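You operate a simulated robot arm through the tools that you are given. There is no shell and no other tool.

You are at the controls of a simulated two-armed robot. One attempt, no reset.

JOB
Switch the desk fan switch on. Put the 5 W flap carton from the top of the window bench on the top of the test bench. Fetch the blue plug and set it on the top of the test bench. Take the blue sponge and leave it on the low shelf of the packing table. Take the brown cup and put it on top of the blue lamp. Put the wide lamp on the top of the window bench away in the crate by the bowl. Open the red scrap bin lid. Do these in any order. Set down upright: flap carton, brown cup, wide lamp.

Only the result counts: the job must be done as asked and must still hold three seconds after the hand-in. Knocking over, shifting, dropping, spilling or breaking anything else fails it. A push-on lid holds only when it is set on centred and level and pressed home; a screw cap is set on level and turned clockwise until tight.

ROBOT AND FRAMES
Two 7-joint arms with two-finger grippers on one trunk, on a base that moves. Base frame: it is fixed to the floor where the robot stands at the start and does not move with it; the origin is under the middle of the robot, x ahead of it, y to its left, z up. Units: m, rad, N and s.
The left shoulder is at the start at [0.07, 0.139, 1.41], the right one opposite. With the tool pointing down near the work surface each hand reaches from about 0.1 to 0.66 m from the robot's upright axis, wherever it stands, measured 20 degrees to its own side. Places, roughly: blue lamp [-1.25, -1, 0.75]; blue plug (5x5x4 cm) [-0.8, -1.2, 0.8]; blue sponge (7x10x4 cm) [-1.3, -1.2, 0.8]; brown cup (5x5x6 cm) [-1.7, -1.3, 0.8]; crate by the bowl [-1.8, 3.6, 0.8]; desk fan switch [0.5, 0, 0.7]; flap carton [-1, -1, 0.75]; low shelf of the packing table [0.8, 1.7, 0.2]; red scrap bin lid [0.9, 5.4, 0.9]; top of the test bench [0.8, -0.8, 0.8]; wide lamp [-1.75, -1.25, 0.75]. Payload 3.43 kg a hand.
Tool frame (each hand has its own): the origin (TCP) lies between the finger pads and is the grasp point; the fingertips stand 0.03 m ahead of it; z points along the fingers, y is the line along which they close. The gripper opens to 0.104 m; its body begins 0.057 m behind the TCP.
Orientation is that of the tool frame in the base frame, as [roll, pitch, yaw] about the fixed x, y, z axes, in that order (R = Rz(yaw) Ry(pitch) Rx(roll)). With the fingers straight down and closing along the base's y, the tool's x points along the base's -x, its y along +y and its z along -z.

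CONTROLS
- The arms move only by the tool step_arm. It takes "left_moves", "right_moves" or both (then of equal length, played together; a hand with none holds still); each is one flat list of numbers, 7 for each row, row after row: the shift along the tool's x, y, z in units of 50 mm (1.0 is 50 mm), then the turn, a rotation vector about the tool's x, y, z in units of 6 degrees (1.0 is 6 degrees), then the opening, from 0 (shut) to 1 (fully open). In form: [x, y, z, wx, wy, wz, fingers, x, y, z, wx, wy, wz, fingers, ...]. A call has 1 to 20 rows; each row shifts and turns the commanded pose from where the row before left it, along the tool's axes as they then stand. A call with a number of a shift or a turn outside -1 to 1 is refused whole. A row lasts 0.2 s, in which the tool goes at most 0.05 m and 0.15 rad; a call with a longer step from one row to the next is refused whole, and so is a gripper value outside its range. Where a pose cannot be reached the arm comes as near as it can. A force on the tool above 40 N (or 10 N above the force at the start of the call, whichever is more), or a blocked arm, ends the call early, and 0.2 s more pass. The fingers move at their own pace (about 0.045 m/s each) and stop on an object; they squeeze with about 29 N. The grip force told is the motor's: it shows also when the fingers shut on nothing. Time passes only in rows, and 0.2 s behind the last, so rows that do not move let the fingers close. The reply holds the time, the measured pose of the TCP, the force on the tool along the base axes, the opening and the grip force, in the units named above and with some noise, with the torque about the TCP (base axes, N m) and any sound that the robot's microphone picked up.
- Cameras (640 x 400 px; columns grow to the right, rows downward): "scene" is now at [0.1097, -0.0363, 1.6066]; the picture's right is [-0.51, -0.86, 0.00], its down [-0.72, 0.43, -0.54] and it looks along [0.47, -0.28, -0.84] (base axes); focal length 281 px, centre (320, 200). "left" rides on the left gripper at [0.067, -0.018, -0.09] in its tool frame; the picture's right is [0.25, 0.97, 0.00], its down [-0.73, 0.19, -0.66] and it looks along [-0.64, 0.17, 0.75] (tool axes); focal length 218 px, centre (320, 200). "right" rides on the right gripper at [0.067, 0.017, -0.09] in its tool frame; the picture's right is [-0.25, 0.97, 0.00], its down [-0.73, -0.19, -0.66] and it looks along [-0.64, -0.17, 0.75] (tool axes); focal length 218 px, centre (320, 200). There is no depth. A picture from a camera that has moved, and an enlarged one, comes with that camera's place and axes in the base frame and with its lens.
- get_image(camera): a new picture of that camera. The clock stands still meanwhile.
- move_column(by): slides the trunk up (or, below 0, down) by that many m; the arms and the scene camera ride with it, the base frame stays. It gives what a move gives, with no picture.
- base_move(legs): drives the robot by 1 to 6 legs, each [ahead, left, turn to the left] in m, m and rad, along the robot's own axes; the way and the turn of a leg run together, so that a leg with both is an arc; at most 1.5 m and 3.142 rad a leg. The arms and the cameras ride along, it lands a little off, and it stops where it bumps. It gives what a move gives.
- turn_head(pan, tilt): turns the head with the scene camera to pan (to the left, within 1.501 rad either way) and tilt (down, from -0.506 to 1.204), counted from straight ahead of the robot. It gives what a move gives.
- inspect(camera, box): a new picture of the part [left, top, right, bottom] of that camera's present view, enlarged. The clock stands still meanwhile.
- job_done(): hands the job in; it is judged then, once.

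Places have to be worked out from the pictures, the camera data and where the tool is seen. Open the grippers and draw the arms clear of the work before you hand the job in, unless the task says otherwise.

The tools are called after "Emit:" as a command line: name --argument value ..., lists and objects as JSON in quotes. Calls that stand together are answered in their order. step_arm: Moves the arms, as the interface text tells. Its arguments: {"type":"object","properties":{"left_moves":{"type":"array","items":{"type":"number"}},"right_moves":{"type":"array","items":{"type":"number"}}},"required":[]} The other tools are called the same way: move_column (by) moves the trunk up or down; base_move (legs) drives the base; turn_head (pan, tilt) turns the head that bears the scene camera; get_image (camera) takes a picture; inspect (camera, box) takes an enlarged picture of a part of a camera's view; job_done () hands the job in.

At the start:

```text
t: 0.0
left_position: [0.5119, 0.0454, 1.0033]
left_ee_rot: [-3.141, -0.001, -3.141]
left_ft_force: [1.2, 0.8, 0.0]
left_moment: [0.0, -0.03, -0.01]
left_gripper_width: 0.1039
left_grasp_force: 0.0
right_position: [0.3922, -0.3744, 0.9903]
right_ee_rot: [-3.14, -0.001, 3.141]
right_ft_force: [-0.1, -0.5, 0.6]
right_moment: [-0.01, -0.01, -0.02]
right_gripper_width: 0.1037
right_grasp_force: 0.0
trunk travel left (down, up): [-0.905, 0.035]
robot x, y, heading: [-0.0007, 0.0016, 0.0]
head pan, tilt (commanded): [-0.532, 0.997]
```

scene: 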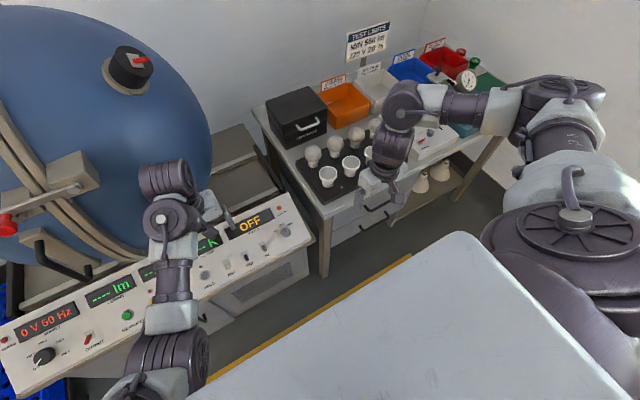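
right: 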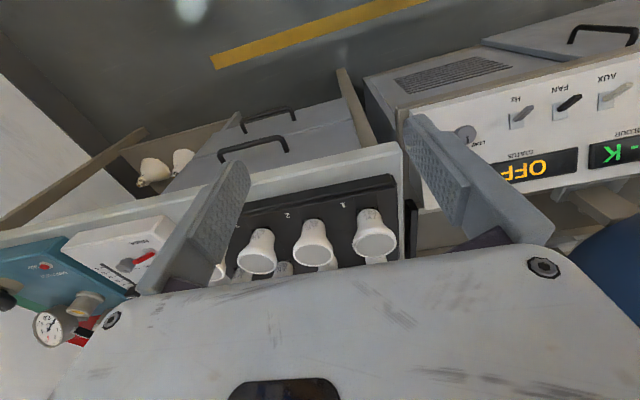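
left: 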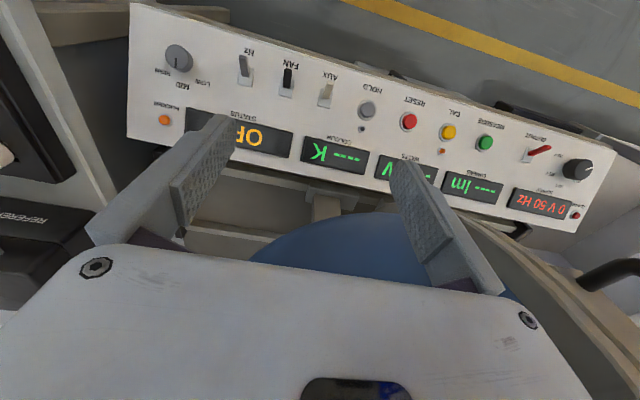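

I start by surveying: the console with a FAN toggle switch is visible just ahead. I'll take enlarged pictures of it before acting.

Emit:
inspect --camera "left" --box '[120, 0, 440, 200]'

Emit:
inspect --camera "scene" --box '[140, 180, 340, 320]'

Emit:
inspect --camera "scene" --box '[250, 10, 510, 240]'

```text
2.00 times, centred on (280, 100) of left
camera zoom: at [0.4433, 0.0267, 1.0928], right [-0.25, 0.97, 0.0], down [0.73, 0.19, 0.66], along [0.64, 0.17, -0.75], focal length 436 px, centre (400, 400)
```

zoom: 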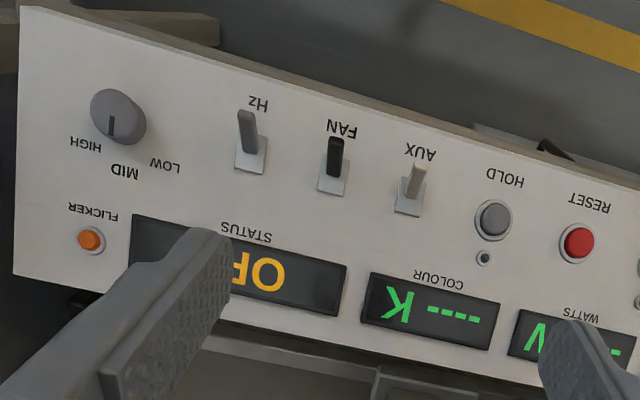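

```text
2.86 times, centred on (240, 250) of scene
camera zoom: at [0.1097, -0.0363, 1.6066], right [-0.51, -0.86, 0.0], down [-0.72, 0.43, -0.54], along [0.47, -0.28, -0.84], focal length 804 px, centre (549, 57)
```

zoom: 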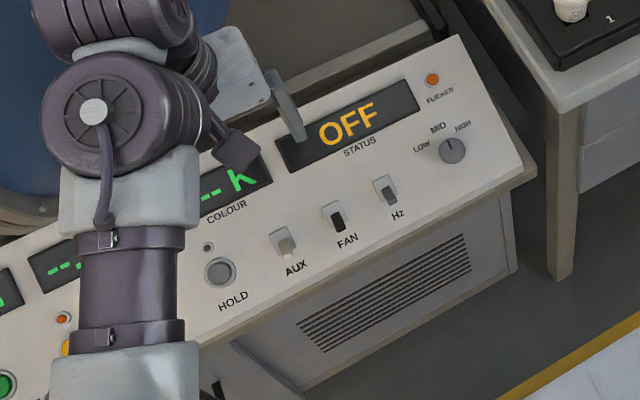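

```text
1.74 times, centred on (380, 125) of scene
camera zoom: at [0.1097, -0.0363, 1.6066], right [-0.51, -0.86, 0.0], down [-0.72, 0.43, -0.54], along [0.47, -0.28, -0.84], focal length 489 px, centre (216, 330)
```

zoom: 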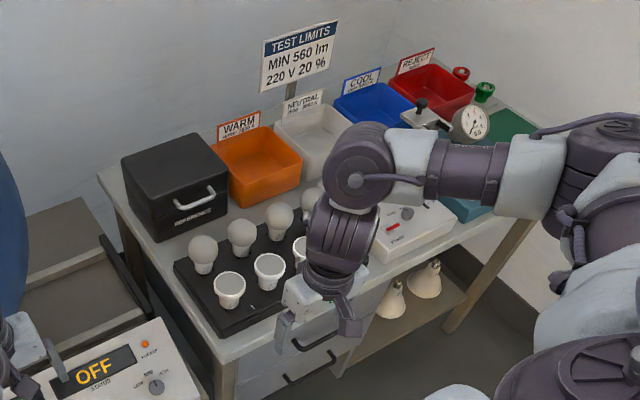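

The FAN toggle triangulates to about [0.566, -0.002, 0.665]. I'll zoom closer to see which way its lever leans compared with the neighbours.

Emit:
inspect --camera "left" --box '[225, 40, 345, 115]'

Emit:
inspect --camera "scene" --box '[210, 230, 300, 286]'

Emit:
inspect --camera "right" --box '[440, 60, 640, 185]'

```text
5.33 times, centred on (285, 78) of left
camera zoom: at [0.4433, 0.0267, 1.0928], right [-0.25, 0.97, 0.0], down [0.73, 0.19, 0.66], along [0.64, 0.17, -0.75], focal length 1164 px, centre (507, 853)
```

zoom: 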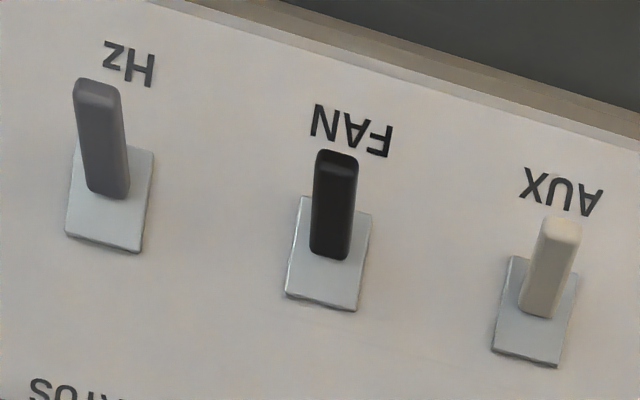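

```text
7.11 times, centred on (255, 258) of scene
camera zoom: at [0.1097, -0.0363, 1.6066], right [-0.51, -0.86, 0.0], down [-0.72, 0.43, -0.54], along [0.47, -0.28, -0.84], focal length 2000 px, centre (782, -212)
```

zoom: 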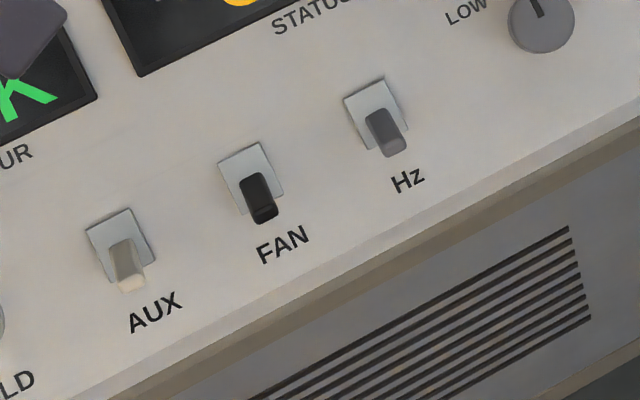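

```text
3.20 times, centred on (540, 122) of right
camera zoom: at [0.3245, -0.3571, 1.0798], right [0.25, 0.97, 0.0], down [0.73, -0.19, 0.66], along [0.63, -0.17, -0.75], focal length 698 px, centre (-384, 448)
```

zoom: 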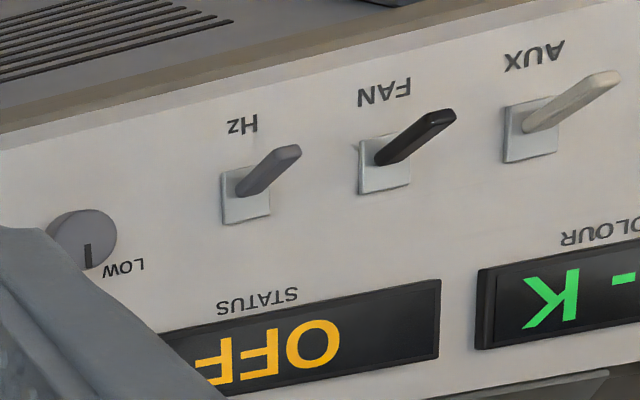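

All three levers lean toward the robot (off); the FAN lever tip is at about [0.520, 0.0, 0.7245], base [0.547, 0, 0.708], and the panel slopes up away from me by about 27°. I close the left gripper and lower it to the robot side of the lever, well above the panel.

Emit:
step_arm --left_moves '[0.128, -0.18, 0.8, 0, 0, 0, 0, 0.128, -0.18, 0.8, 0, 0, 0, 0, 0.128, -0.18, 0.8, 0, 0, 0, 0, 0.128, -0.18, 0.8, 0, 0, 0, 0, 0.128, -0.18, 0.8, 0, 0, 0, 0, 0, 0, 0, 0, 0, 0, 0]'

Emit:
get_image --camera "left"

Emit:
get_image --camera "right"

```text
t: 1.4
left_position: [0.4826, 0.0219, 0.7959]
left_ee_rot: [3.116, 0.001, -3.132]
left_ft_force: [0.3, 0.0, 0.6]
left_moment: [0.02, -0.03, -0.02]
left_gripper_width: 0.0
left_grasp_force: 19.2
right_position: [0.3909, -0.3748, 0.9915]
right_ee_rot: [-3.141, 0.002, -3.141]
right_ft_force: [0.4, -0.2, -0.3]
right_moment: [-0.04, 0.0, -0.03]
right_gripper_width: 0.1039
right_grasp_force: 0.0
trunk travel left (down, up): [-0.905, 0.035]
robot x, y, heading: [0.0008, 0.0007, -0.0]
head pan, tilt (commanded): [-0.532, 0.997]
```

```text
taken
camera left: at [0.4139, 0.0002, 0.8841], right [-0.26, 0.96, 0.03], down [0.73, 0.18, 0.66], along [0.63, 0.19, -0.75], focal length 218 px, centre (320, 200)
```

left: 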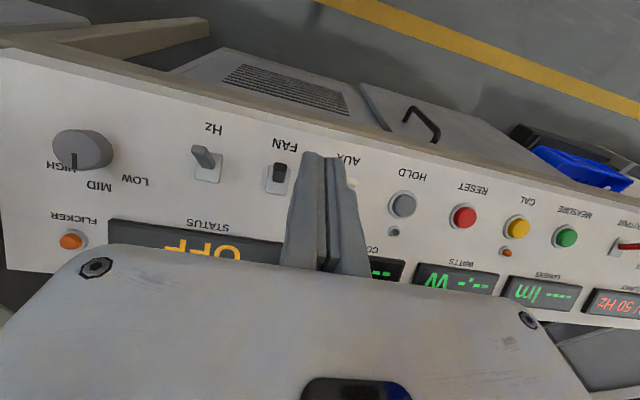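

```text
taken
camera right: at [0.3245, -0.3572, 1.0798], right [0.25, 0.97, 0.0], down [0.73, -0.19, 0.66], along [0.64, -0.17, -0.75], focal length 218 px, centre (320, 200)
```

right: 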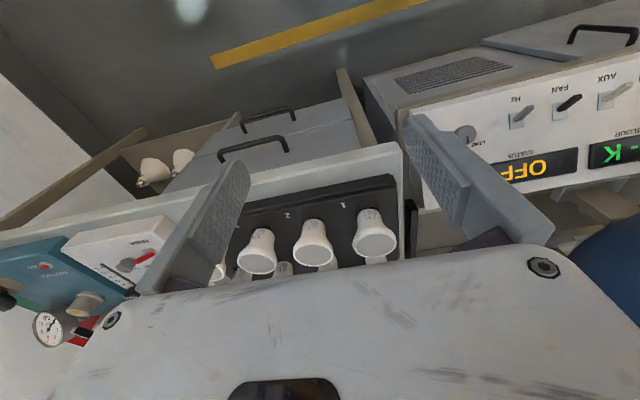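

The hand reads y=0.022 rather than 0; I let it settle to see whether it is lag or a reach limit.

Emit:
step_arm --left_moves '[0, 0, 0, 0, 0, 0, 0, 0, 0, 0, 0, 0, 0, 0]'

```text
t: 2.0
left_position: [0.484, 0.0213, 0.7964]
left_ee_rot: [3.118, 0.004, -3.13]
left_ft_force: [0.2, 0.2, 0.1]
left_moment: [-0.01, 0.0, 0.02]
left_gripper_width: 0.0
left_grasp_force: 29.4
right_position: [0.3924, -0.3748, 0.9914]
right_ee_rot: [3.141, 0.0, 3.14]
right_ft_force: [1.1, -0.3, -0.4]
right_moment: [-0.03, 0.04, 0.0]
right_gripper_width: 0.1039
right_grasp_force: 0.0
trunk travel left (down, up): [-0.905, 0.035]
robot x, y, heading: [0.0025, 0.0008, -0.002]
head pan, tilt (commanded): [-0.532, 0.997]
```

That is a reach limit, so I shift the base 0.1 m to the right to bring the switch into the left hand's natural zone.

Emit:
base_move --legs '[[0, -0.1, 0]]'

Emit:
step_arm --left_moves '[0, 0, 0, 0, 0, 0, 0]'

```text
t: 3.1
left_position: [0.4847, -0.0767, 0.7966]
left_ee_rot: [3.12, 0.004, -3.13]
left_ft_force: [-0.1, 1.2, 0.0]
left_moment: [0.0, 0.01, 0.01]
left_gripper_width: 0.0001
left_grasp_force: 28.7
right_position: [0.3912, -0.4713, 0.9924]
right_ee_rot: [-3.138, -0.001, 3.141]
right_ft_force: [-0.3, 0.9, 0.4]
right_moment: [-0.02, 0.02, 0.02]
right_gripper_width: 0.1037
right_grasp_force: 0.0
trunk travel left (down, up): [-0.905, 0.035]
robot x, y, heading: [0.0008, -0.1021, 0.001]
head pan, tilt (commanded): [-0.532, 0.997]
```

```text
t: 3.5
left_position: [0.4859, -0.0753, 0.7963]
left_ee_rot: [3.118, 0.004, -3.128]
left_ft_force: [-0.5, 1.6, 0.1]
left_moment: [-0.03, -0.01, 0.0]
left_gripper_width: 0.0
left_grasp_force: 29.4
right_position: [0.3926, -0.4714, 0.9912]
right_ee_rot: [3.141, 0.001, 3.14]
right_ft_force: [-1.0, -0.8, -0.4]
right_moment: [-0.04, -0.01, 0.0]
right_gripper_width: 0.104
right_grasp_force: 0.0
trunk travel left (down, up): [-0.905, 0.035]
robot x, y, heading: [-0.0002, -0.1005, 0.0]
head pan, tilt (commanded): [-0.532, 0.997]
```

Base moved as asked; now the hand needs +0.075 m in y to line up with the lever.

Emit:
step_arm --left_moves '[0, 0.75, 0, 0, 0, 0, 0, 0, 0.75, 0, 0, 0, 0, 0, 0, 0, 0, 0, 0, 0, 0]'

Emit:
get_image --camera "left"

```text
t: 4.3
left_position: [0.4849, -0.0046, 0.8004]
left_ee_rot: [3.118, 0.004, -3.13]
left_ft_force: [-0.6, 0.2, 0.3]
left_moment: [-0.01, 0.02, 0.02]
left_gripper_width: 0.0
left_grasp_force: 29.0
right_position: [0.3927, -0.4739, 0.99]
right_ee_rot: [3.14, 0.0, -3.141]
right_ft_force: [0.1, -0.2, -0.9]
right_moment: [0.03, -0.01, -0.01]
right_gripper_width: 0.1041
right_grasp_force: 0.0
trunk travel left (down, up): [-0.905, 0.035]
robot x, y, heading: [-0.0004, -0.1021, -0.001]
head pan, tilt (commanded): [-0.532, 0.997]
```

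```text
taken
camera left: at [0.4168, -0.0263, 0.8893], right [-0.26, 0.96, 0.02], down [0.72, 0.18, 0.66], along [0.64, 0.19, -0.75], focal length 218 px, centre (320, 200)
```

left: 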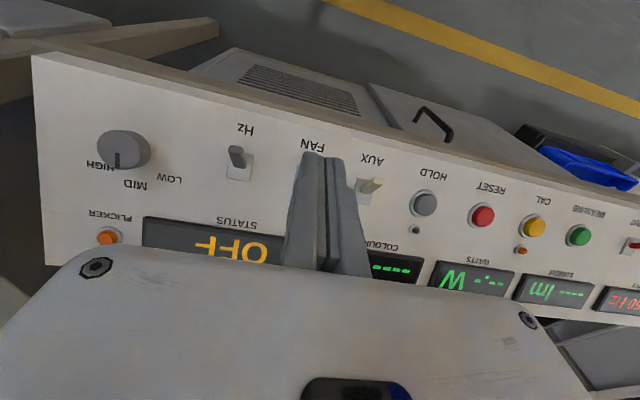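

The closed fingers are now in line with the FAN lever (y≈-0.005). I lower to fingertip z≈0.713 and then push forward in +x in small steps.

Emit:
step_arm --left_moves '[0.1, 0.08, 0.6, 0, 0, 0, 0, 0.05, 0, 0.55, 0, 0, 0, 0, 0, 0, 0, 0, 0, 0, 0]'

Emit:
get_image --camera "left"

Emit:
inspect --camera "right" --box '[440, 60, 640, 185]'

```text
t: 5.2
left_position: [0.4761, 0.0015, 0.7414]
left_ee_rot: [3.117, 0.004, -3.131]
left_ft_force: [1.0, 0.0, -0.2]
left_moment: [-0.01, -0.01, -0.02]
left_gripper_width: 0.0
left_grasp_force: 29.0
right_position: [0.3917, -0.4746, 0.9903]
right_ee_rot: [3.14, 0.001, 3.139]
right_ft_force: [-0.2, 0.3, -0.4]
right_moment: [0.02, 0.02, 0.01]
right_gripper_width: 0.1039
right_grasp_force: 0.1
trunk travel left (down, up): [-0.905, 0.035]
robot x, y, heading: [0.0027, -0.0961, -0.001]
head pan, tilt (commanded): [-0.532, 0.997]
```

```text
taken
camera left: at [0.4081, -0.0195, 0.8309], right [-0.26, 0.96, 0.02], down [0.72, 0.18, 0.66], along [0.64, 0.19, -0.75], focal length 218 px, centre (320, 200)
```

left: 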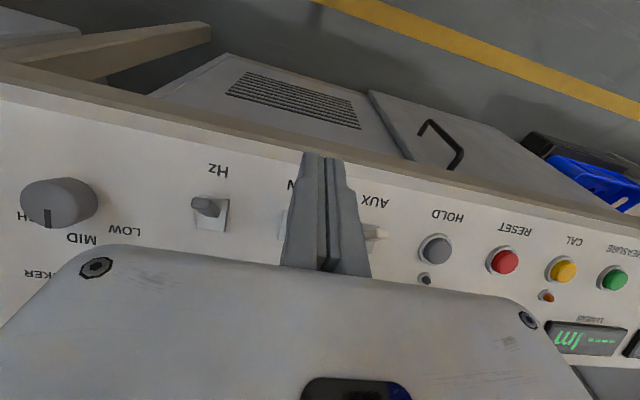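

```text
3.20 times, centred on (540, 122) of right
camera zoom: at [0.3247, -0.4562, 1.0798], right [0.25, 0.97, 0.0], down [0.73, -0.19, 0.66], along [0.64, -0.17, -0.75], focal length 698 px, centre (-384, 448)
```

zoom: 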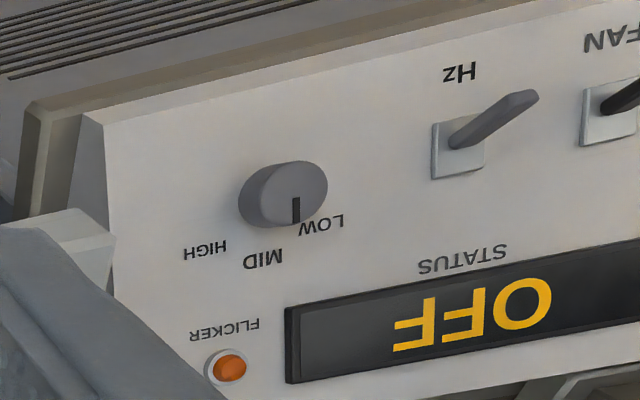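

The fingers sit just in front of the lever, clear of AUX and Hz. Now I push forward.

Emit:
step_arm --left_moves '[-0.25, 0, 0, 0, 0, 0, 0, -0.25, 0, 0, 0, 0, 0, 0, -0.25, 0, 0, 0, 0, 0, 0, -0.25, 0, 0, 0, 0, 0, 0, -0.2, 0, 0, 0, 0, 0, 0, 0, 0, 0, 0, 0, 0, 0]'

Emit:
get_image --camera "left"

```text
t: 6.5
left_position: [0.5209, 0.0026, 0.7464]
left_ee_rot: [3.117, 0.004, -3.129]
left_ft_force: [-0.5, 0.2, 0.2]
left_moment: [0.0, -0.01, -0.01]
left_gripper_width: 0.0
left_grasp_force: 34.7
left hand out of reach, approached as far as the arm can: row 4, 5
right_position: [0.3922, -0.4733, 0.9916]
right_ee_rot: [-3.141, 0.0, -3.14]
right_ft_force: [0.0, -0.1, 0.3]
right_moment: [0.0, -0.03, 0.01]
right_gripper_width: 0.104
right_grasp_force: 0.1
trunk travel left (down, up): [-0.905, 0.035]
robot x, y, heading: [0.0022, -0.0975, 0.003]
head pan, tilt (commanded): [-0.532, 0.997]
```

```text
taken
camera left: at [0.4525, -0.0181, 0.8358], right [-0.26, 0.96, 0.02], down [0.72, 0.18, 0.67], along [0.64, 0.19, -0.75], focal length 218 px, centre (320, 200)
```

left: 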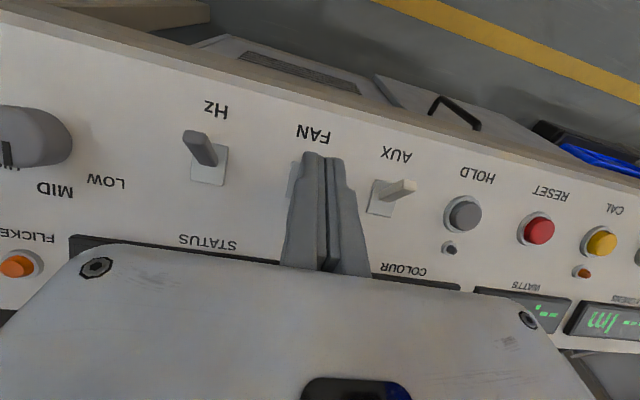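

No contact yet: the arm runs out of reach at x≈0.52 because the shoulder is high. I back off, raise both hands, lower the trunk 0.25 m for better forward reach, then approach again.

Emit:
step_arm --left_moves '[0.8, 0, 0, 0, 0, 0, 0, 0, 0, -1, 0, 0, 0, 0, 0, 0, -1, 0, 0, 0, 0, 0, 0, -1, 0, 0, 0, 0, 0, 0, -1, 0, 0, 0, 0, 0, 0, -1, 0, 0, 0, 0, 0, 0, -1, 0, 0, 0, 0]' --right_moves '[0, 0, -0.6, 0, 0, 0, 1, 0, 0, -0.6, 0, 0, 0, 1, 0, 0, -0.6, 0, 0, 0, 1, 0, 0, -0.6, 0, 0, 0, 1, 0, 0, -0.6, 0, 0, 0, 1, 0, 0, -0.6, 0, 0, 0, 1, 0, 0, -0.6, 0, 0, 0, 1]'

Emit:
move_column --by -0.25

Emit:
get_image --camera "left"

Emit:
get_image --camera "scene"

```text
t: 8.2
left_position: [0.476, -0.0031, 0.9825]
left_ee_rot: [3.117, 0.006, -3.13]
left_ft_force: [0.6, 0.2, -0.9]
left_moment: [0.0, 0.01, 0.01]
left_gripper_width: 0.0
left_grasp_force: 34.7
left hand out of reach, approached as far as the arm can: row 6, 7
right_position: [0.3922, -0.4737, 1.2018]
right_ee_rot: [3.141, 0.0, 3.141]
right_ft_force: [-0.1, 0.0, 0.0]
right_moment: [-0.02, -0.02, -0.02]
right_gripper_width: 0.1039
right_grasp_force: 0.0
trunk travel left (down, up): [-0.905, 0.035]
robot x, y, heading: [0.0003, -0.0951, -0.005]
head pan, tilt (commanded): [-0.532, 0.997]
```

```text
t: 10.7
left_position: [0.4763, -0.0035, 0.7318]
left_ee_rot: [3.116, 0.005, -3.129]
left_ft_force: [-0.2, 0.3, 0.1]
left_moment: [-0.01, -0.01, -0.02]
left_gripper_width: 0.0
left_grasp_force: 34.6
right_position: [0.3928, -0.4738, 0.9502]
right_ee_rot: [-3.141, 0.001, -3.141]
right_ft_force: [-0.2, -0.4, -0.2]
right_moment: [-0.03, 0.01, -0.03]
right_gripper_width: 0.104
right_grasp_force: 0.1
trunk travel left (down, up): [-0.655, 0.285]
robot x, y, heading: [0.0004, -0.1006, 0.001]
head pan, tilt (commanded): [-0.532, 0.997]
```

```text
taken
camera left: at [0.4088, -0.026, 0.8211], right [-0.26, 0.96, 0.02], down [0.72, 0.18, 0.66], along [0.64, 0.19, -0.75], focal length 218 px, centre (320, 200)
```

left: 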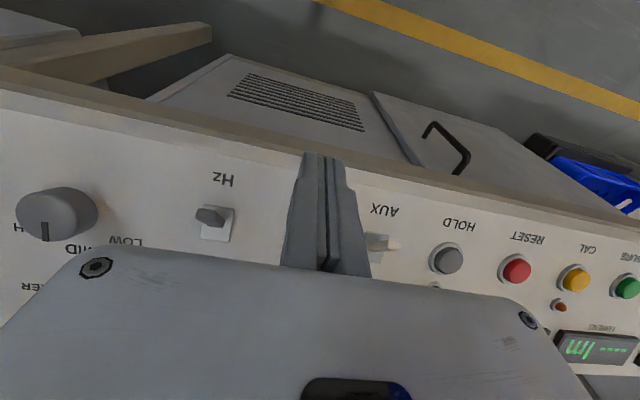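

```text
taken
camera scene: at [0.1095, -0.1356, 1.3567], right [-0.51, -0.86, 0.0], down [-0.72, 0.43, -0.54], along [0.47, -0.27, -0.84], focal length 281 px, centre (320, 200)
```

scene: 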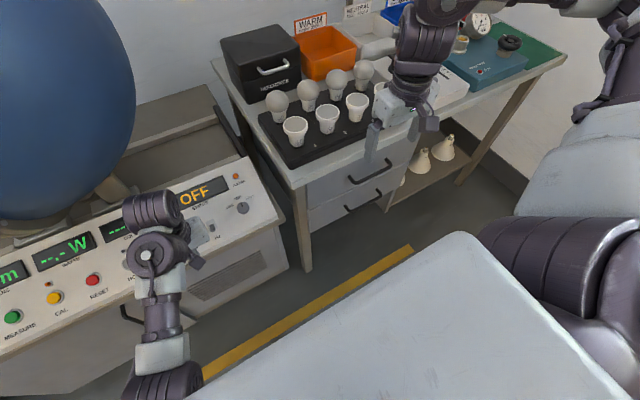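

Trunk is lower and the hand is at [0.476, -0.003, 0.732]. I raise 12 mm and push forward again in small steps.

Emit:
step_arm --left_moves '[0, 0.08, -0.25, 0, 0, 0, 0, -0.3, 0, 0, 0, 0, 0, 0, -0.3, 0, 0, 0, 0, 0, 0, -0.3, 0, 0, 0, 0, 0, 0, -0.2, 0, 0, 0, 0, 0, 0, -0.2, 0, 0, 0, 0, 0, 0, 0, 0, 0, 0, 0, 0, 0]'

Emit:
get_image --camera "left"

```text
t: 12.3
left_position: [0.5362, -0.0045, 0.7328]
left_ee_rot: [3.115, -0.002, -3.132]
left_ft_force: [-36.0, -2.6, -6.0]
left_moment: [-0.18, 0.78, 0.02]
left_gripper_width: 0.0064
left_grasp_force: 34.5
left hand out of reach, approached as far as the arm can: row 1
right_position: [0.3891, -0.4758, 0.9529]
right_ee_rot: [3.14, 0.003, -3.141]
right_ft_force: [-0.4, 1.2, 0.3]
right_moment: [-0.03, 0.0, 0.04]
right_gripper_width: 0.1038
right_grasp_force: 0.1
trunk travel left (down, up): [-0.655, 0.285]
robot x, y, heading: [0.0003, -0.1022, 0.001]
head pan, tilt (commanded): [-0.532, 0.997]
```

```text
taken
camera left: at [0.4686, -0.0262, 0.8225], right [-0.26, 0.96, 0.03], down [0.73, 0.18, 0.66], along [0.63, 0.19, -0.75], focal length 218 px, centre (320, 200)
```

left: 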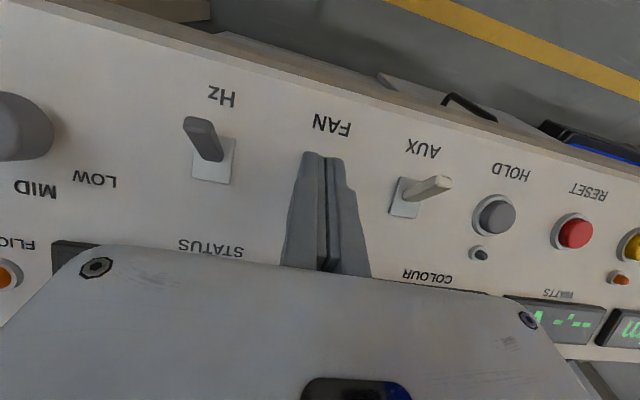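

There's a -36 N reaction and the fingers wedged apart 6 mm, so the lever is being pressed. I back off to look at its state.

Emit:
step_arm --left_moves '[0.5, 0, 0, 0, 0, 0, 0, 0.7, 0, 0, 0, 0, 0, 0, 0.7, 0.5, 0, 0, 0, 0, 0, 0, 0.8, 0, 0, 0, 0, 0, 0, 0.8, 0, 0, 0, 0, 0]'

Emit:
get_image --camera "left"

Emit:
get_image --camera "scene"

```text
t: 13.5
left_position: [0.4461, 0.1019, 0.7178]
left_ee_rot: [3.12, 0.006, -3.131]
left_ft_force: [-0.2, -0.5, -0.8]
left_moment: [-0.01, -0.02, -0.01]
left_gripper_width: 0.0001
left_grasp_force: 34.3
left hand out of reach, approached as far as the arm can: row 3, 4
right_position: [0.3922, -0.4743, 0.9503]
right_ee_rot: [3.141, -0.001, -3.141]
right_ft_force: [0.3, -0.1, -1.0]
right_moment: [0.01, -0.01, 0.0]
right_gripper_width: 0.104
right_grasp_force: 0.1
trunk travel left (down, up): [-0.655, 0.285]
robot x, y, heading: [-0.0028, -0.0982, 0.006]
head pan, tilt (commanded): [-0.532, 0.997]
```

```text
taken
camera left: at [0.3788, 0.0802, 0.8069], right [-0.26, 0.96, 0.02], down [0.72, 0.18, 0.67], along [0.64, 0.19, -0.75], focal length 218 px, centre (320, 200)
```

left: 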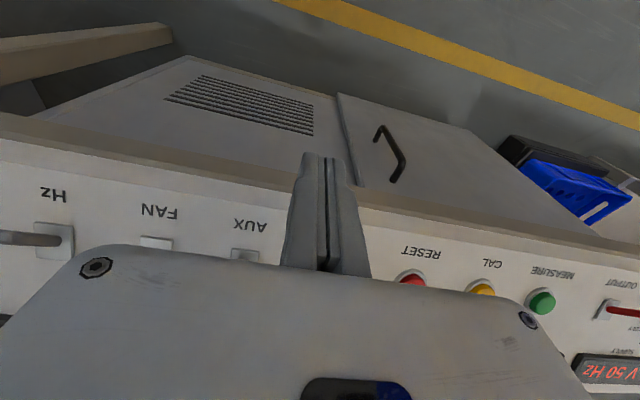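

```text
taken
camera scene: at [0.1092, -0.1348, 1.3567], right [-0.51, -0.86, 0.0], down [-0.72, 0.43, -0.54], along [0.47, -0.28, -0.84], focal length 281 px, centre (320, 200)
```

scene: 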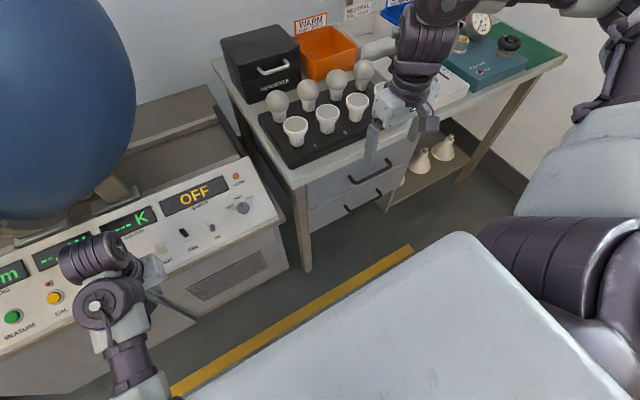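

Emit:
inspect --camera "scene" --box '[140, 200, 240, 262]'

Emit:
inspect --camera "left" --box '[0, 160, 300, 300]'

```text
6.40 times, centred on (190, 231) of scene
camera zoom: at [0.1092, -0.1348, 1.3567], right [-0.51, -0.86, 0.0], down [-0.72, 0.43, -0.54], along [0.47, -0.28, -0.84], focal length 1800 px, centre (1152, 2)
```

zoom: 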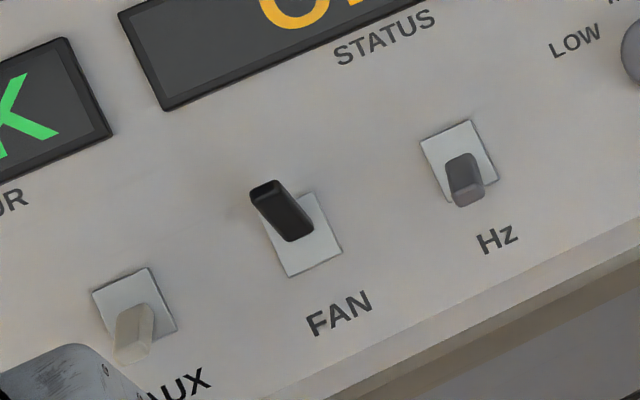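

```text
2.13 times, centred on (150, 230) of left
camera zoom: at [0.3788, 0.0802, 0.8069], right [-0.26, 0.96, 0.02], down [0.72, 0.18, 0.67], along [0.64, 0.19, -0.75], focal length 466 px, centre (683, 136)
```

zoom: 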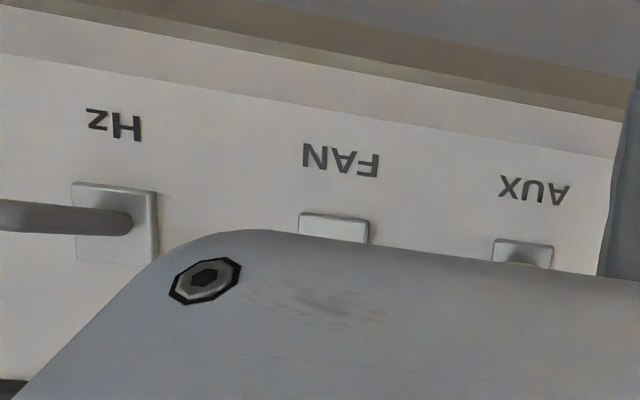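

The FAN lever now leans away (on) while AUX and Hz are untouched. Next I retract the left arm and survey the surroundings with the head.

Emit:
step_arm --left_moves '[0.6, 0.4, 0, 0, 0, 0, 0, 0.6, 0.4, 0, 0, 0, 0, 0, 0.6, 0.4, 0, 0, 0, 0, 0, 0, 0, -1, 0, 0, 0, 0, 0, 0, -1, 0, 0, 0, 0, 0, 0, -1, 0, 0, 0, 0, 0, 0, -1, 0, 0, 0, 0]'

Emit:
turn_head --pan -0.75 --tilt 0.6

Emit:
get_image --camera "scene"

Emit:
turn_head --pan -1.5 --tilt 0.5

Emit:
get_image --camera "scene"

Emit:
turn_head --pan 1.0 --tilt 0.3

Emit:
get_image --camera "scene"

```text
t: 15.1
left_position: [0.3507, 0.1576, 0.707]
left_ee_rot: [3.118, 0.005, -3.13]
left_ft_force: [0.2, -0.5, -0.2]
left_moment: [0.01, 0.02, -0.02]
left_gripper_width: 0.0
left_grasp_force: 34.5
left hand out of reach, approached as far as the arm can: row 1, 4, 5, 6, 7
right_position: [0.3927, -0.4749, 0.9505]
right_ee_rot: [-3.141, 0.0, -3.141]
right_ft_force: [0.4, 0.2, 0.6]
right_moment: [-0.02, -0.04, 0.0]
right_gripper_width: 0.1039
right_grasp_force: 0.1
trunk travel left (down, up): [-0.655, 0.285]
robot x, y, heading: [-0.0032, -0.0975, -0.001]
head pan, tilt (commanded): [-0.532, 0.997]
```

```text
t: 16.0
left_position: [0.3519, 0.1572, 0.7074]
left_ee_rot: [3.118, 0.006, -3.129]
left_ft_force: [-0.1, 0.8, -0.4]
left_moment: [-0.02, 0.0, 0.02]
left_gripper_width: 0.0002
left_grasp_force: 34.8
right_position: [0.3932, -0.4756, 0.9502]
right_ee_rot: [-3.141, 0.0, 3.139]
right_ft_force: [0.0, -0.3, 0.1]
right_moment: [-0.04, -0.04, 0.03]
right_gripper_width: 0.1042
right_grasp_force: 0.0
trunk travel left (down, up): [-0.655, 0.285]
robot x, y, heading: [0.004, -0.099, -0.0]
head pan, tilt (commanded): [-0.75, 0.6]
```

```text
taken
camera scene: at [0.1141, -0.1604, 1.3884], right [-0.68, -0.73, 0.0], down [-0.41, 0.39, -0.82], along [0.6, -0.56, -0.57], focal length 281 px, centre (320, 200)
```

scene: 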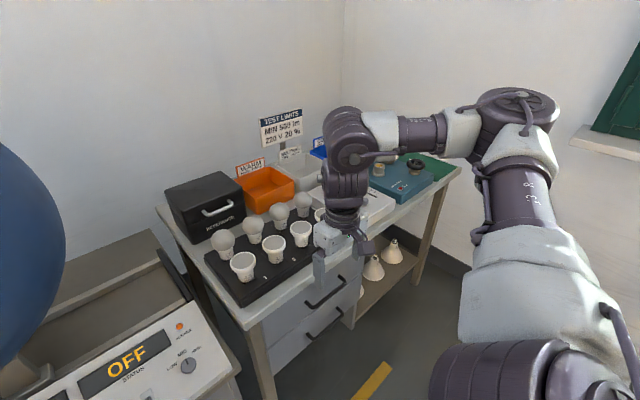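

```text
t: 17.1
left_position: [0.3519, 0.1574, 0.7068]
left_ee_rot: [3.117, 0.006, -3.131]
left_ft_force: [-0.3, -0.7, 0.0]
left_moment: [-0.04, 0.01, -0.01]
left_gripper_width: 0.0
left_grasp_force: 34.8
right_position: [0.3916, -0.4752, 0.9493]
right_ee_rot: [3.141, -0.001, -3.142]
right_ft_force: [0.1, 0.1, -0.1]
right_moment: [-0.02, -0.02, -0.01]
right_gripper_width: 0.1038
right_grasp_force: 0.0
trunk travel left (down, up): [-0.655, 0.285]
robot x, y, heading: [-0.0023, -0.1013, 0.002]
head pan, tilt (commanded): [-1.499, 0.499]
```

```text
taken
camera scene: at [0.056, -0.191, 1.3975], right [-1.0, -0.07, 0.0], down [-0.04, 0.48, -0.88], along [0.06, -0.88, -0.48], focal length 281 px, centre (320, 200)
```

scene: 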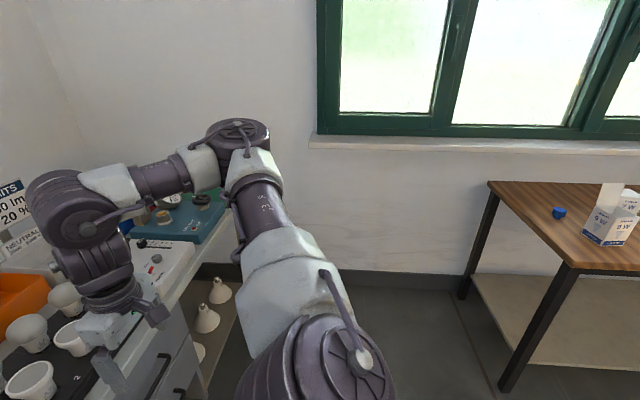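

```text
t: 19.4
left_position: [0.3529, 0.1563, 0.7065]
left_ee_rot: [3.119, 0.005, -3.129]
left_ft_force: [-0.5, -0.1, 0.3]
left_moment: [0.02, -0.01, -0.02]
left_gripper_width: 0.0
left_grasp_force: 34.8
right_position: [0.3937, -0.4738, 0.9506]
right_ee_rot: [-3.141, 0.001, -3.141]
right_ft_force: [-0.4, -0.2, -0.5]
right_moment: [0.02, 0.01, 0.0]
right_gripper_width: 0.1041
right_grasp_force: 0.1
trunk travel left (down, up): [-0.655, 0.285]
robot x, y, heading: [-0.0006, -0.1034, 0.005]
head pan, tilt (commanded): [1.0, 0.3]
```

```text
taken
camera scene: at [0.0997, -0.0217, 1.4159], right [0.84, -0.54, 0.0], down [-0.16, -0.25, -0.96], along [0.52, 0.8, -0.3], focal length 281 px, centre (320, 200)
```

scene: 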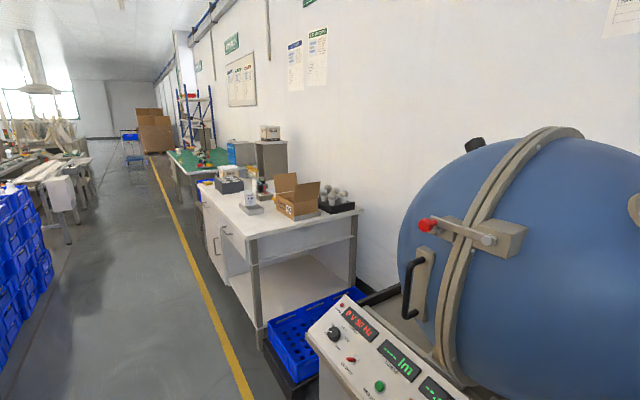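

The window bench (blue plug, cartons) lies to the right-rear. I back away from the console and turn right to face it.

Emit:
base_move --legs '[[-0.3, 0, 0], [0, 0, -1.5708]]'

Emit:
turn_head --pan -0.7 --tilt 0.5

Emit:
get_image --camera "scene"

Emit:
turn_head --pan -1.4 --tilt 0.4

Emit:
get_image --camera "scene"

```text
t: 25.3
left_position: [-0.0527, -0.4577, 0.7066]
left_ee_rot: [3.116, 0.004, 1.559]
left_ft_force: [-0.3, -0.5, 1.2]
left_moment: [-0.03, 0.02, 0.02]
left_gripper_width: 0.0
left_grasp_force: 34.8
right_position: [-0.6851, -0.4847, 0.9514]
right_ee_rot: [-3.141, 0.001, 1.547]
right_ft_force: [0.4, 0.2, 0.4]
right_moment: [0.02, 0.01, -0.01]
right_gripper_width: 0.1039
right_grasp_force: 0.0
trunk travel left (down, up): [-0.655, 0.285]
robot x, y, heading: [-0.3011, -0.1027, -1.596]
head pan, tilt (commanded): [1.0, 0.3]
```

```text
t: 27.0
left_position: [-0.0521, -0.4573, 0.7073]
left_ee_rot: [3.117, 0.006, 1.558]
left_ft_force: [0.1, -0.3, -1.0]
left_moment: [-0.05, 0.02, -0.01]
left_gripper_width: 0.0
left_grasp_force: 35.1
right_position: [-0.6843, -0.4837, 0.9505]
right_ee_rot: [-3.14, 0.0, 1.549]
right_ft_force: [-0.6, 0.7, 0.5]
right_moment: [-0.01, -0.04, 0.0]
right_gripper_width: 0.1041
right_grasp_force: 0.0
trunk travel left (down, up): [-0.655, 0.285]
robot x, y, heading: [-0.2993, -0.1024, -1.594]
head pan, tilt (commanded): [-0.7, 0.499]
```

```text
taken
camera scene: at [-0.3622, -0.2198, 1.3975], right [-0.75, 0.66, 0.0], down [0.32, 0.36, -0.88], along [-0.58, -0.66, -0.48], focal length 281 px, centre (320, 200)
```

scene: 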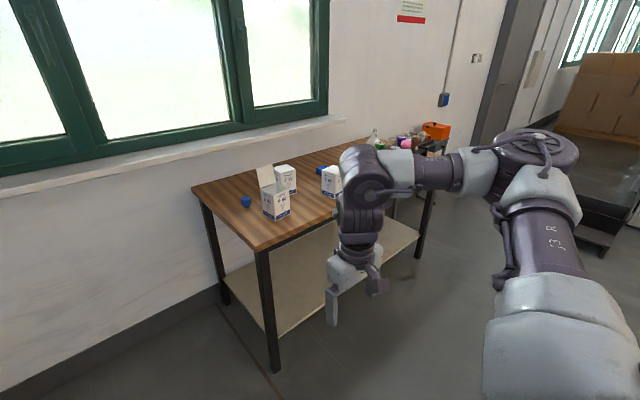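

```text
t: 28.1
left_position: [-0.052, -0.4576, 0.7066]
left_ee_rot: [3.115, 0.005, 1.559]
left_ft_force: [0.0, 0.1, -0.1]
left_moment: [0.03, 0.01, 0.0]
left_gripper_width: 0.0001
left_grasp_force: 34.4
right_position: [-0.6853, -0.4852, 0.9508]
right_ee_rot: [-3.141, -0.001, 1.549]
right_ft_force: [0.1, -0.8, 0.0]
right_moment: [-0.02, 0.01, -0.01]
right_gripper_width: 0.1038
right_grasp_force: 0.1
trunk travel left (down, up): [-0.655, 0.285]
robot x, y, heading: [-0.2988, -0.0988, -1.592]
head pan, tilt (commanded): [-1.4, 0.4]
```

```text
taken
camera scene: at [-0.3937, -0.1653, 1.4067], right [-0.15, 0.99, 0.0], down [0.39, 0.06, -0.92], along [-0.91, -0.14, -0.39], focal length 281 px, centre (320, 200)
```

scene: 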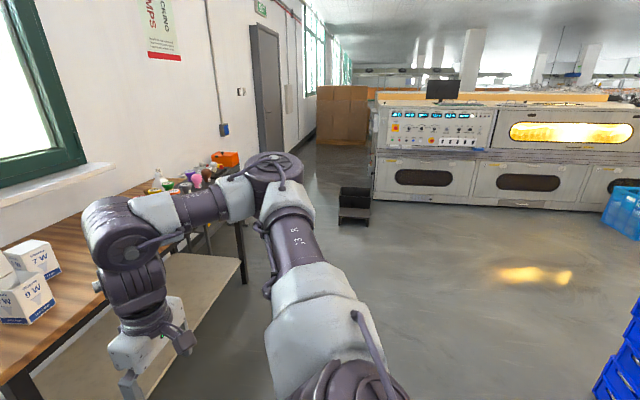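

The window bench holds cartons (5 W? 7 W, 9 W), plug, and items at its far end. I tuck the right hand back a bit and strafe along the bench to get a full view.

Emit:
step_arm --right_moves '[1, 0, -0.0, 0, 0, 0, 1, 1, 0, 0, 0, 0, 0, 1, 0, 0, -1, 0, 0, 0, 1, 0, 0, -1, 0, 0, 0, 1, 0, 0, -1, 0, 0, 0, 1]'

Emit:
base_move --legs '[[0.2, -0.9, 0.02]]'

Emit:
turn_head --pan 0.0 --tilt 0.6

Emit:
get_image --camera "scene"

```text
t: 29.3
left_position: [-0.0502, -0.4576, 0.7068]
left_ee_rot: [3.119, 0.006, 1.558]
left_ft_force: [0.6, -0.2, -0.2]
left_moment: [0.02, 0.0, 0.0]
left_gripper_width: 0.0
left_grasp_force: 34.7
right_position: [-0.6597, -0.4021, 1.089]
right_ee_rot: [3.141, 0.0, 1.549]
right_ft_force: [0.5, -0.1, -0.2]
right_moment: [-0.01, 0.02, 0.0]
right_gripper_width: 0.1042
right_grasp_force: 0.1
right hand out of reach, approached as far as the arm can: row 3, 4, 5
trunk travel left (down, up): [-0.655, 0.285]
robot x, y, heading: [-0.3022, -0.1019, -1.597]
head pan, tilt (commanded): [-1.4, 0.4]
```

```text
t: 34.1
left_position: [-0.9382, -0.6404, 0.7062]
left_ee_rot: [3.116, 0.005, 1.581]
left_ft_force: [0.9, -0.1, -0.8]
left_moment: [0.0, 0.01, 0.01]
left_gripper_width: 0.0
left_grasp_force: 34.7
right_position: [-1.5477, -0.6005, 1.0887]
right_ee_rot: [-3.141, 0.0, 1.571]
right_ft_force: [-0.1, -0.1, 0.4]
right_moment: [0.01, -0.04, -0.02]
right_gripper_width: 0.1039
right_grasp_force: 0.1
trunk travel left (down, up): [-0.655, 0.285]
robot x, y, heading: [-1.1931, -0.2907, -1.571]
head pan, tilt (commanded): [-1.4, 0.4]
```

```text
t: 35.6
left_position: [-0.9385, -0.6401, 0.7074]
left_ee_rot: [3.117, 0.006, 1.581]
left_ft_force: [0.2, -0.8, 0.6]
left_moment: [-0.03, -0.01, -0.01]
left_gripper_width: 0.0
left_grasp_force: 34.6
right_position: [-1.5489, -0.6003, 1.0885]
right_ee_rot: [3.141, 0.0, 1.571]
right_ft_force: [-0.2, -0.3, 0.2]
right_moment: [-0.01, 0.01, -0.02]
right_gripper_width: 0.1041
right_grasp_force: 0.0
trunk travel left (down, up): [-0.655, 0.285]
robot x, y, heading: [-1.1954, -0.2921, -1.573]
head pan, tilt (commanded): [0.0, 0.6]
```

```text
taken
camera scene: at [-1.196, -0.4285, 1.3885], right [-1.0, 0.0, 0.0], down [0.0, 0.56, -0.83], along [0.0, -0.83, -0.56], focal length 281 px, centre (320, 200)
```

scene: 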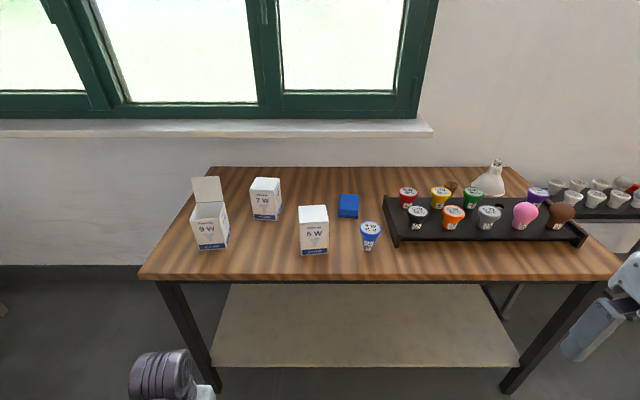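

I can now see the whole bench: 9 W, 7 W and 5 W cartons, sponge, blue lamp and a tray of coloured lamps. I zoom for detail.

Emit:
inspect --camera "scene" --box '[380, 145, 640, 275]'

Emit:
inspect --camera "scene" --box '[180, 165, 400, 270]'

Emit:
inspect --camera "scene" --box '[390, 170, 490, 235]'

Emit:
inspect --camera "scene" --box '[480, 150, 600, 240]'

```text
2.46 times, centred on (510, 210) of scene
camera zoom: at [-1.196, -0.4285, 1.3885], right [-1.0, 0.0, 0.0], down [0.0, 0.56, -0.83], along [0.0, -0.83, -0.56], focal length 692 px, centre (-148, 175)
```

zoom: 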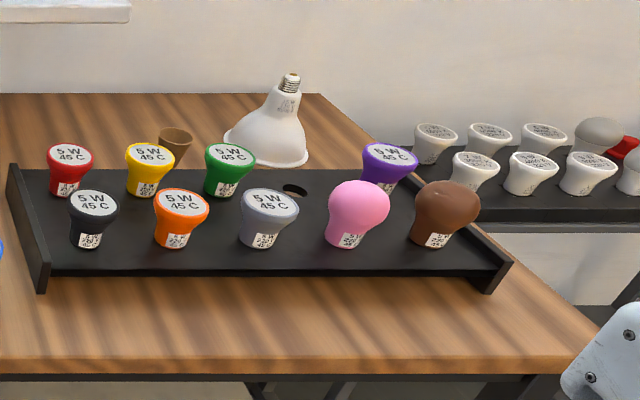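

```text
2.91 times, centred on (290, 218) of scene
camera zoom: at [-1.196, -0.4285, 1.3885], right [-1.0, 0.0, 0.0], down [0.0, 0.56, -0.83], along [0.0, -0.83, -0.56], focal length 818 px, centre (407, 149)
```

zoom: 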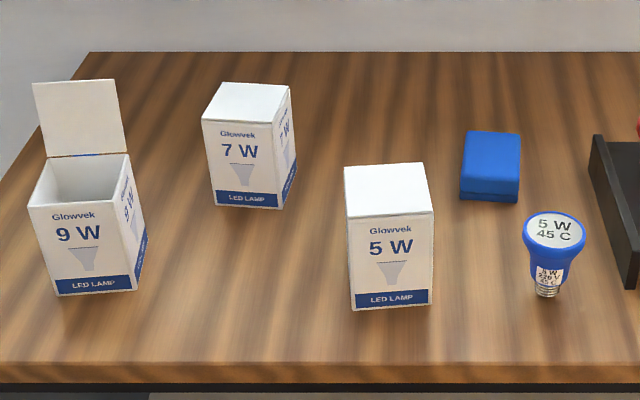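

```text
6.15 times, centred on (440, 202) of scene
camera zoom: at [-1.196, -0.4285, 1.3885], right [-1.0, 0.0, 0.0], down [0.0, 0.56, -0.83], along [0.0, -0.83, -0.56], focal length 1731 px, centre (-418, 185)
```

zoom: 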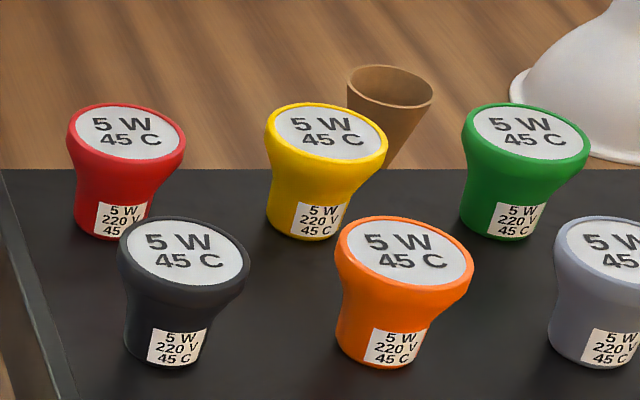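

```text
4.44 times, centred on (540, 195) of scene
camera zoom: at [-1.196, -0.4285, 1.3885], right [-1.0, 0.0, 0.0], down [0.0, 0.56, -0.83], along [0.0, -0.83, -0.56], focal length 1250 px, centre (-658, 222)
```

zoom: 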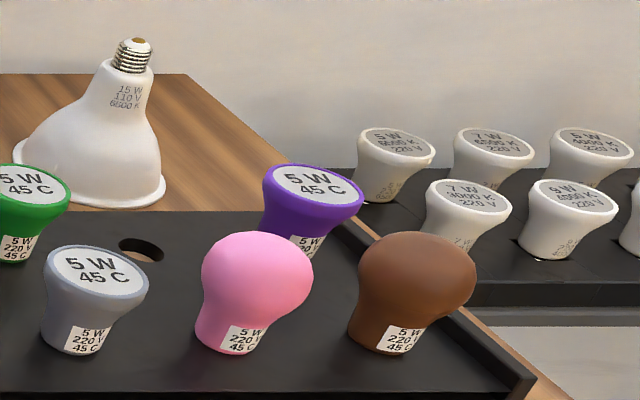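

The table height needs triangulating. The left arm seems stuck near a joint limit, so I swing it outward to the mirrored posture of the right arm and try raising it.

Emit:
step_arm --left_moves '[0, 1, 0, 0, 0, 0, 0.5, 0, 1, 0, 0, 0, 0, 1, 0, 0.6, 0, 0, 0, 0, 1, 0, 0, -1, 0, 0, 0, 1, 0, 0, -1, 0, 0, 0, 1, 0, 0, -1, 0, 0, 0, 1, 0, 0, -1, 0, 0, 0, 1, 0, 0, -1, 0, 0, 0, 1]'

Emit:
turn_head --pan 0.5 --tilt 0.9

Emit:
get_image --camera "scene"

```text
t: 37.4
left_position: [-0.8085, -0.6385, 0.7108]
left_ee_rot: [3.118, 0.005, 1.581]
left_ft_force: [-0.3, 1.0, -0.3]
left_moment: [-0.01, 0.0, -0.01]
left_gripper_width: 0.1039
left_grasp_force: 0.0
left hand out of reach, approached as far as the arm can: row 4, 5, 6, 7, 8
right_position: [-1.5482, -0.6008, 1.0877]
right_ee_rot: [-3.141, 0.0, 1.571]
right_ft_force: [-0.5, 0.3, -1.1]
right_moment: [-0.01, 0.03, 0.01]
right_gripper_width: 0.104
right_grasp_force: 0.0
trunk travel left (down, up): [-0.655, 0.285]
robot x, y, heading: [-1.1926, -0.2867, -1.569]
head pan, tilt (commanded): [0.0, 0.6]
```

```text
t: 38.4
left_position: [-0.8086, -0.6377, 0.7113]
left_ee_rot: [3.116, 0.005, 1.584]
left_ft_force: [0.7, 0.2, 1.1]
left_moment: [0.0, 0.02, 0.01]
left_gripper_width: 0.1042
left_grasp_force: 0.0
right_position: [-1.5481, -0.5995, 1.0885]
right_ee_rot: [-3.14, 0.0, 1.571]
right_ft_force: [0.1, 0.8, 0.6]
right_moment: [0.03, 0.0, -0.01]
right_gripper_width: 0.1041
right_grasp_force: 0.0
trunk travel left (down, up): [-0.655, 0.285]
robot x, y, heading: [-1.1944, -0.2905, -1.574]
head pan, tilt (commanded): [0.499, 0.901]
```

```text
taken
camera scene: at [-1.1599, -0.4065, 1.3637], right [-0.88, -0.48, 0.0], down [-0.37, 0.69, -0.62], along [0.3, -0.55, -0.78], focal length 281 px, centre (320, 200)
```

scene: 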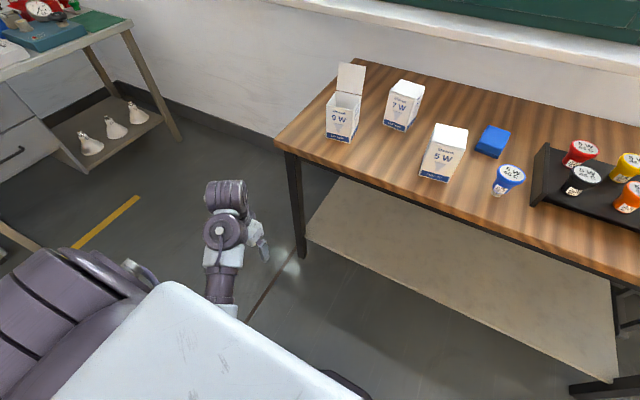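

The left arm's low-elbow posture blocks upward motion with the fingers straight down. I try tilting the fingers forward while raising, to free it from the limit.

Emit:
step_arm --left_moves '[0.3, 0, 0, 0, -1, 0, 1, 0, 0, 0, 0, -1, 0, 1, 0, 0, 0, 0, -1, 0, 1, 0, 0, 0, 0, -1, 0, 1, 0, 0, 0, 0, -1, 0, 1, -0.43, 0, -0.25, 0, -1, 0, 1, -0.43, 0, -0.25, 0, -1, 0, 1, -0.43, 0, -0.25, 0, -1, 0, 1, -0.43, 0, -0.25, 0, -1, 0, 1, -0.5, 0, -0.0, 0, -1, 0, 1]'

```text
t: 39.6
left_position: [-0.73, -0.604, 0.7414]
left_ee_rot: [2.934, 0.498, 1.524]
left_ft_force: [0.1, 0.0, 0.0]
left_moment: [0.01, 0.01, 0.01]
left_gripper_width: 0.1038
left_grasp_force: 0.0
right_position: [-1.5481, -0.6003, 1.0879]
right_ee_rot: [-3.141, -0.004, 1.573]
right_ft_force: [-0.5, -1.7, 0.1]
right_moment: [0.0, 0.02, 0.0]
right_gripper_width: 0.1039
right_grasp_force: 0.1
trunk travel left (down, up): [-0.655, 0.285]
robot x, y, heading: [-1.1934, -0.2925, -1.568]
head pan, tilt (commanded): [0.499, 0.901]
stopped in row 6 (left hand): the arm was blocked; the commanded pose is now the measured one
```

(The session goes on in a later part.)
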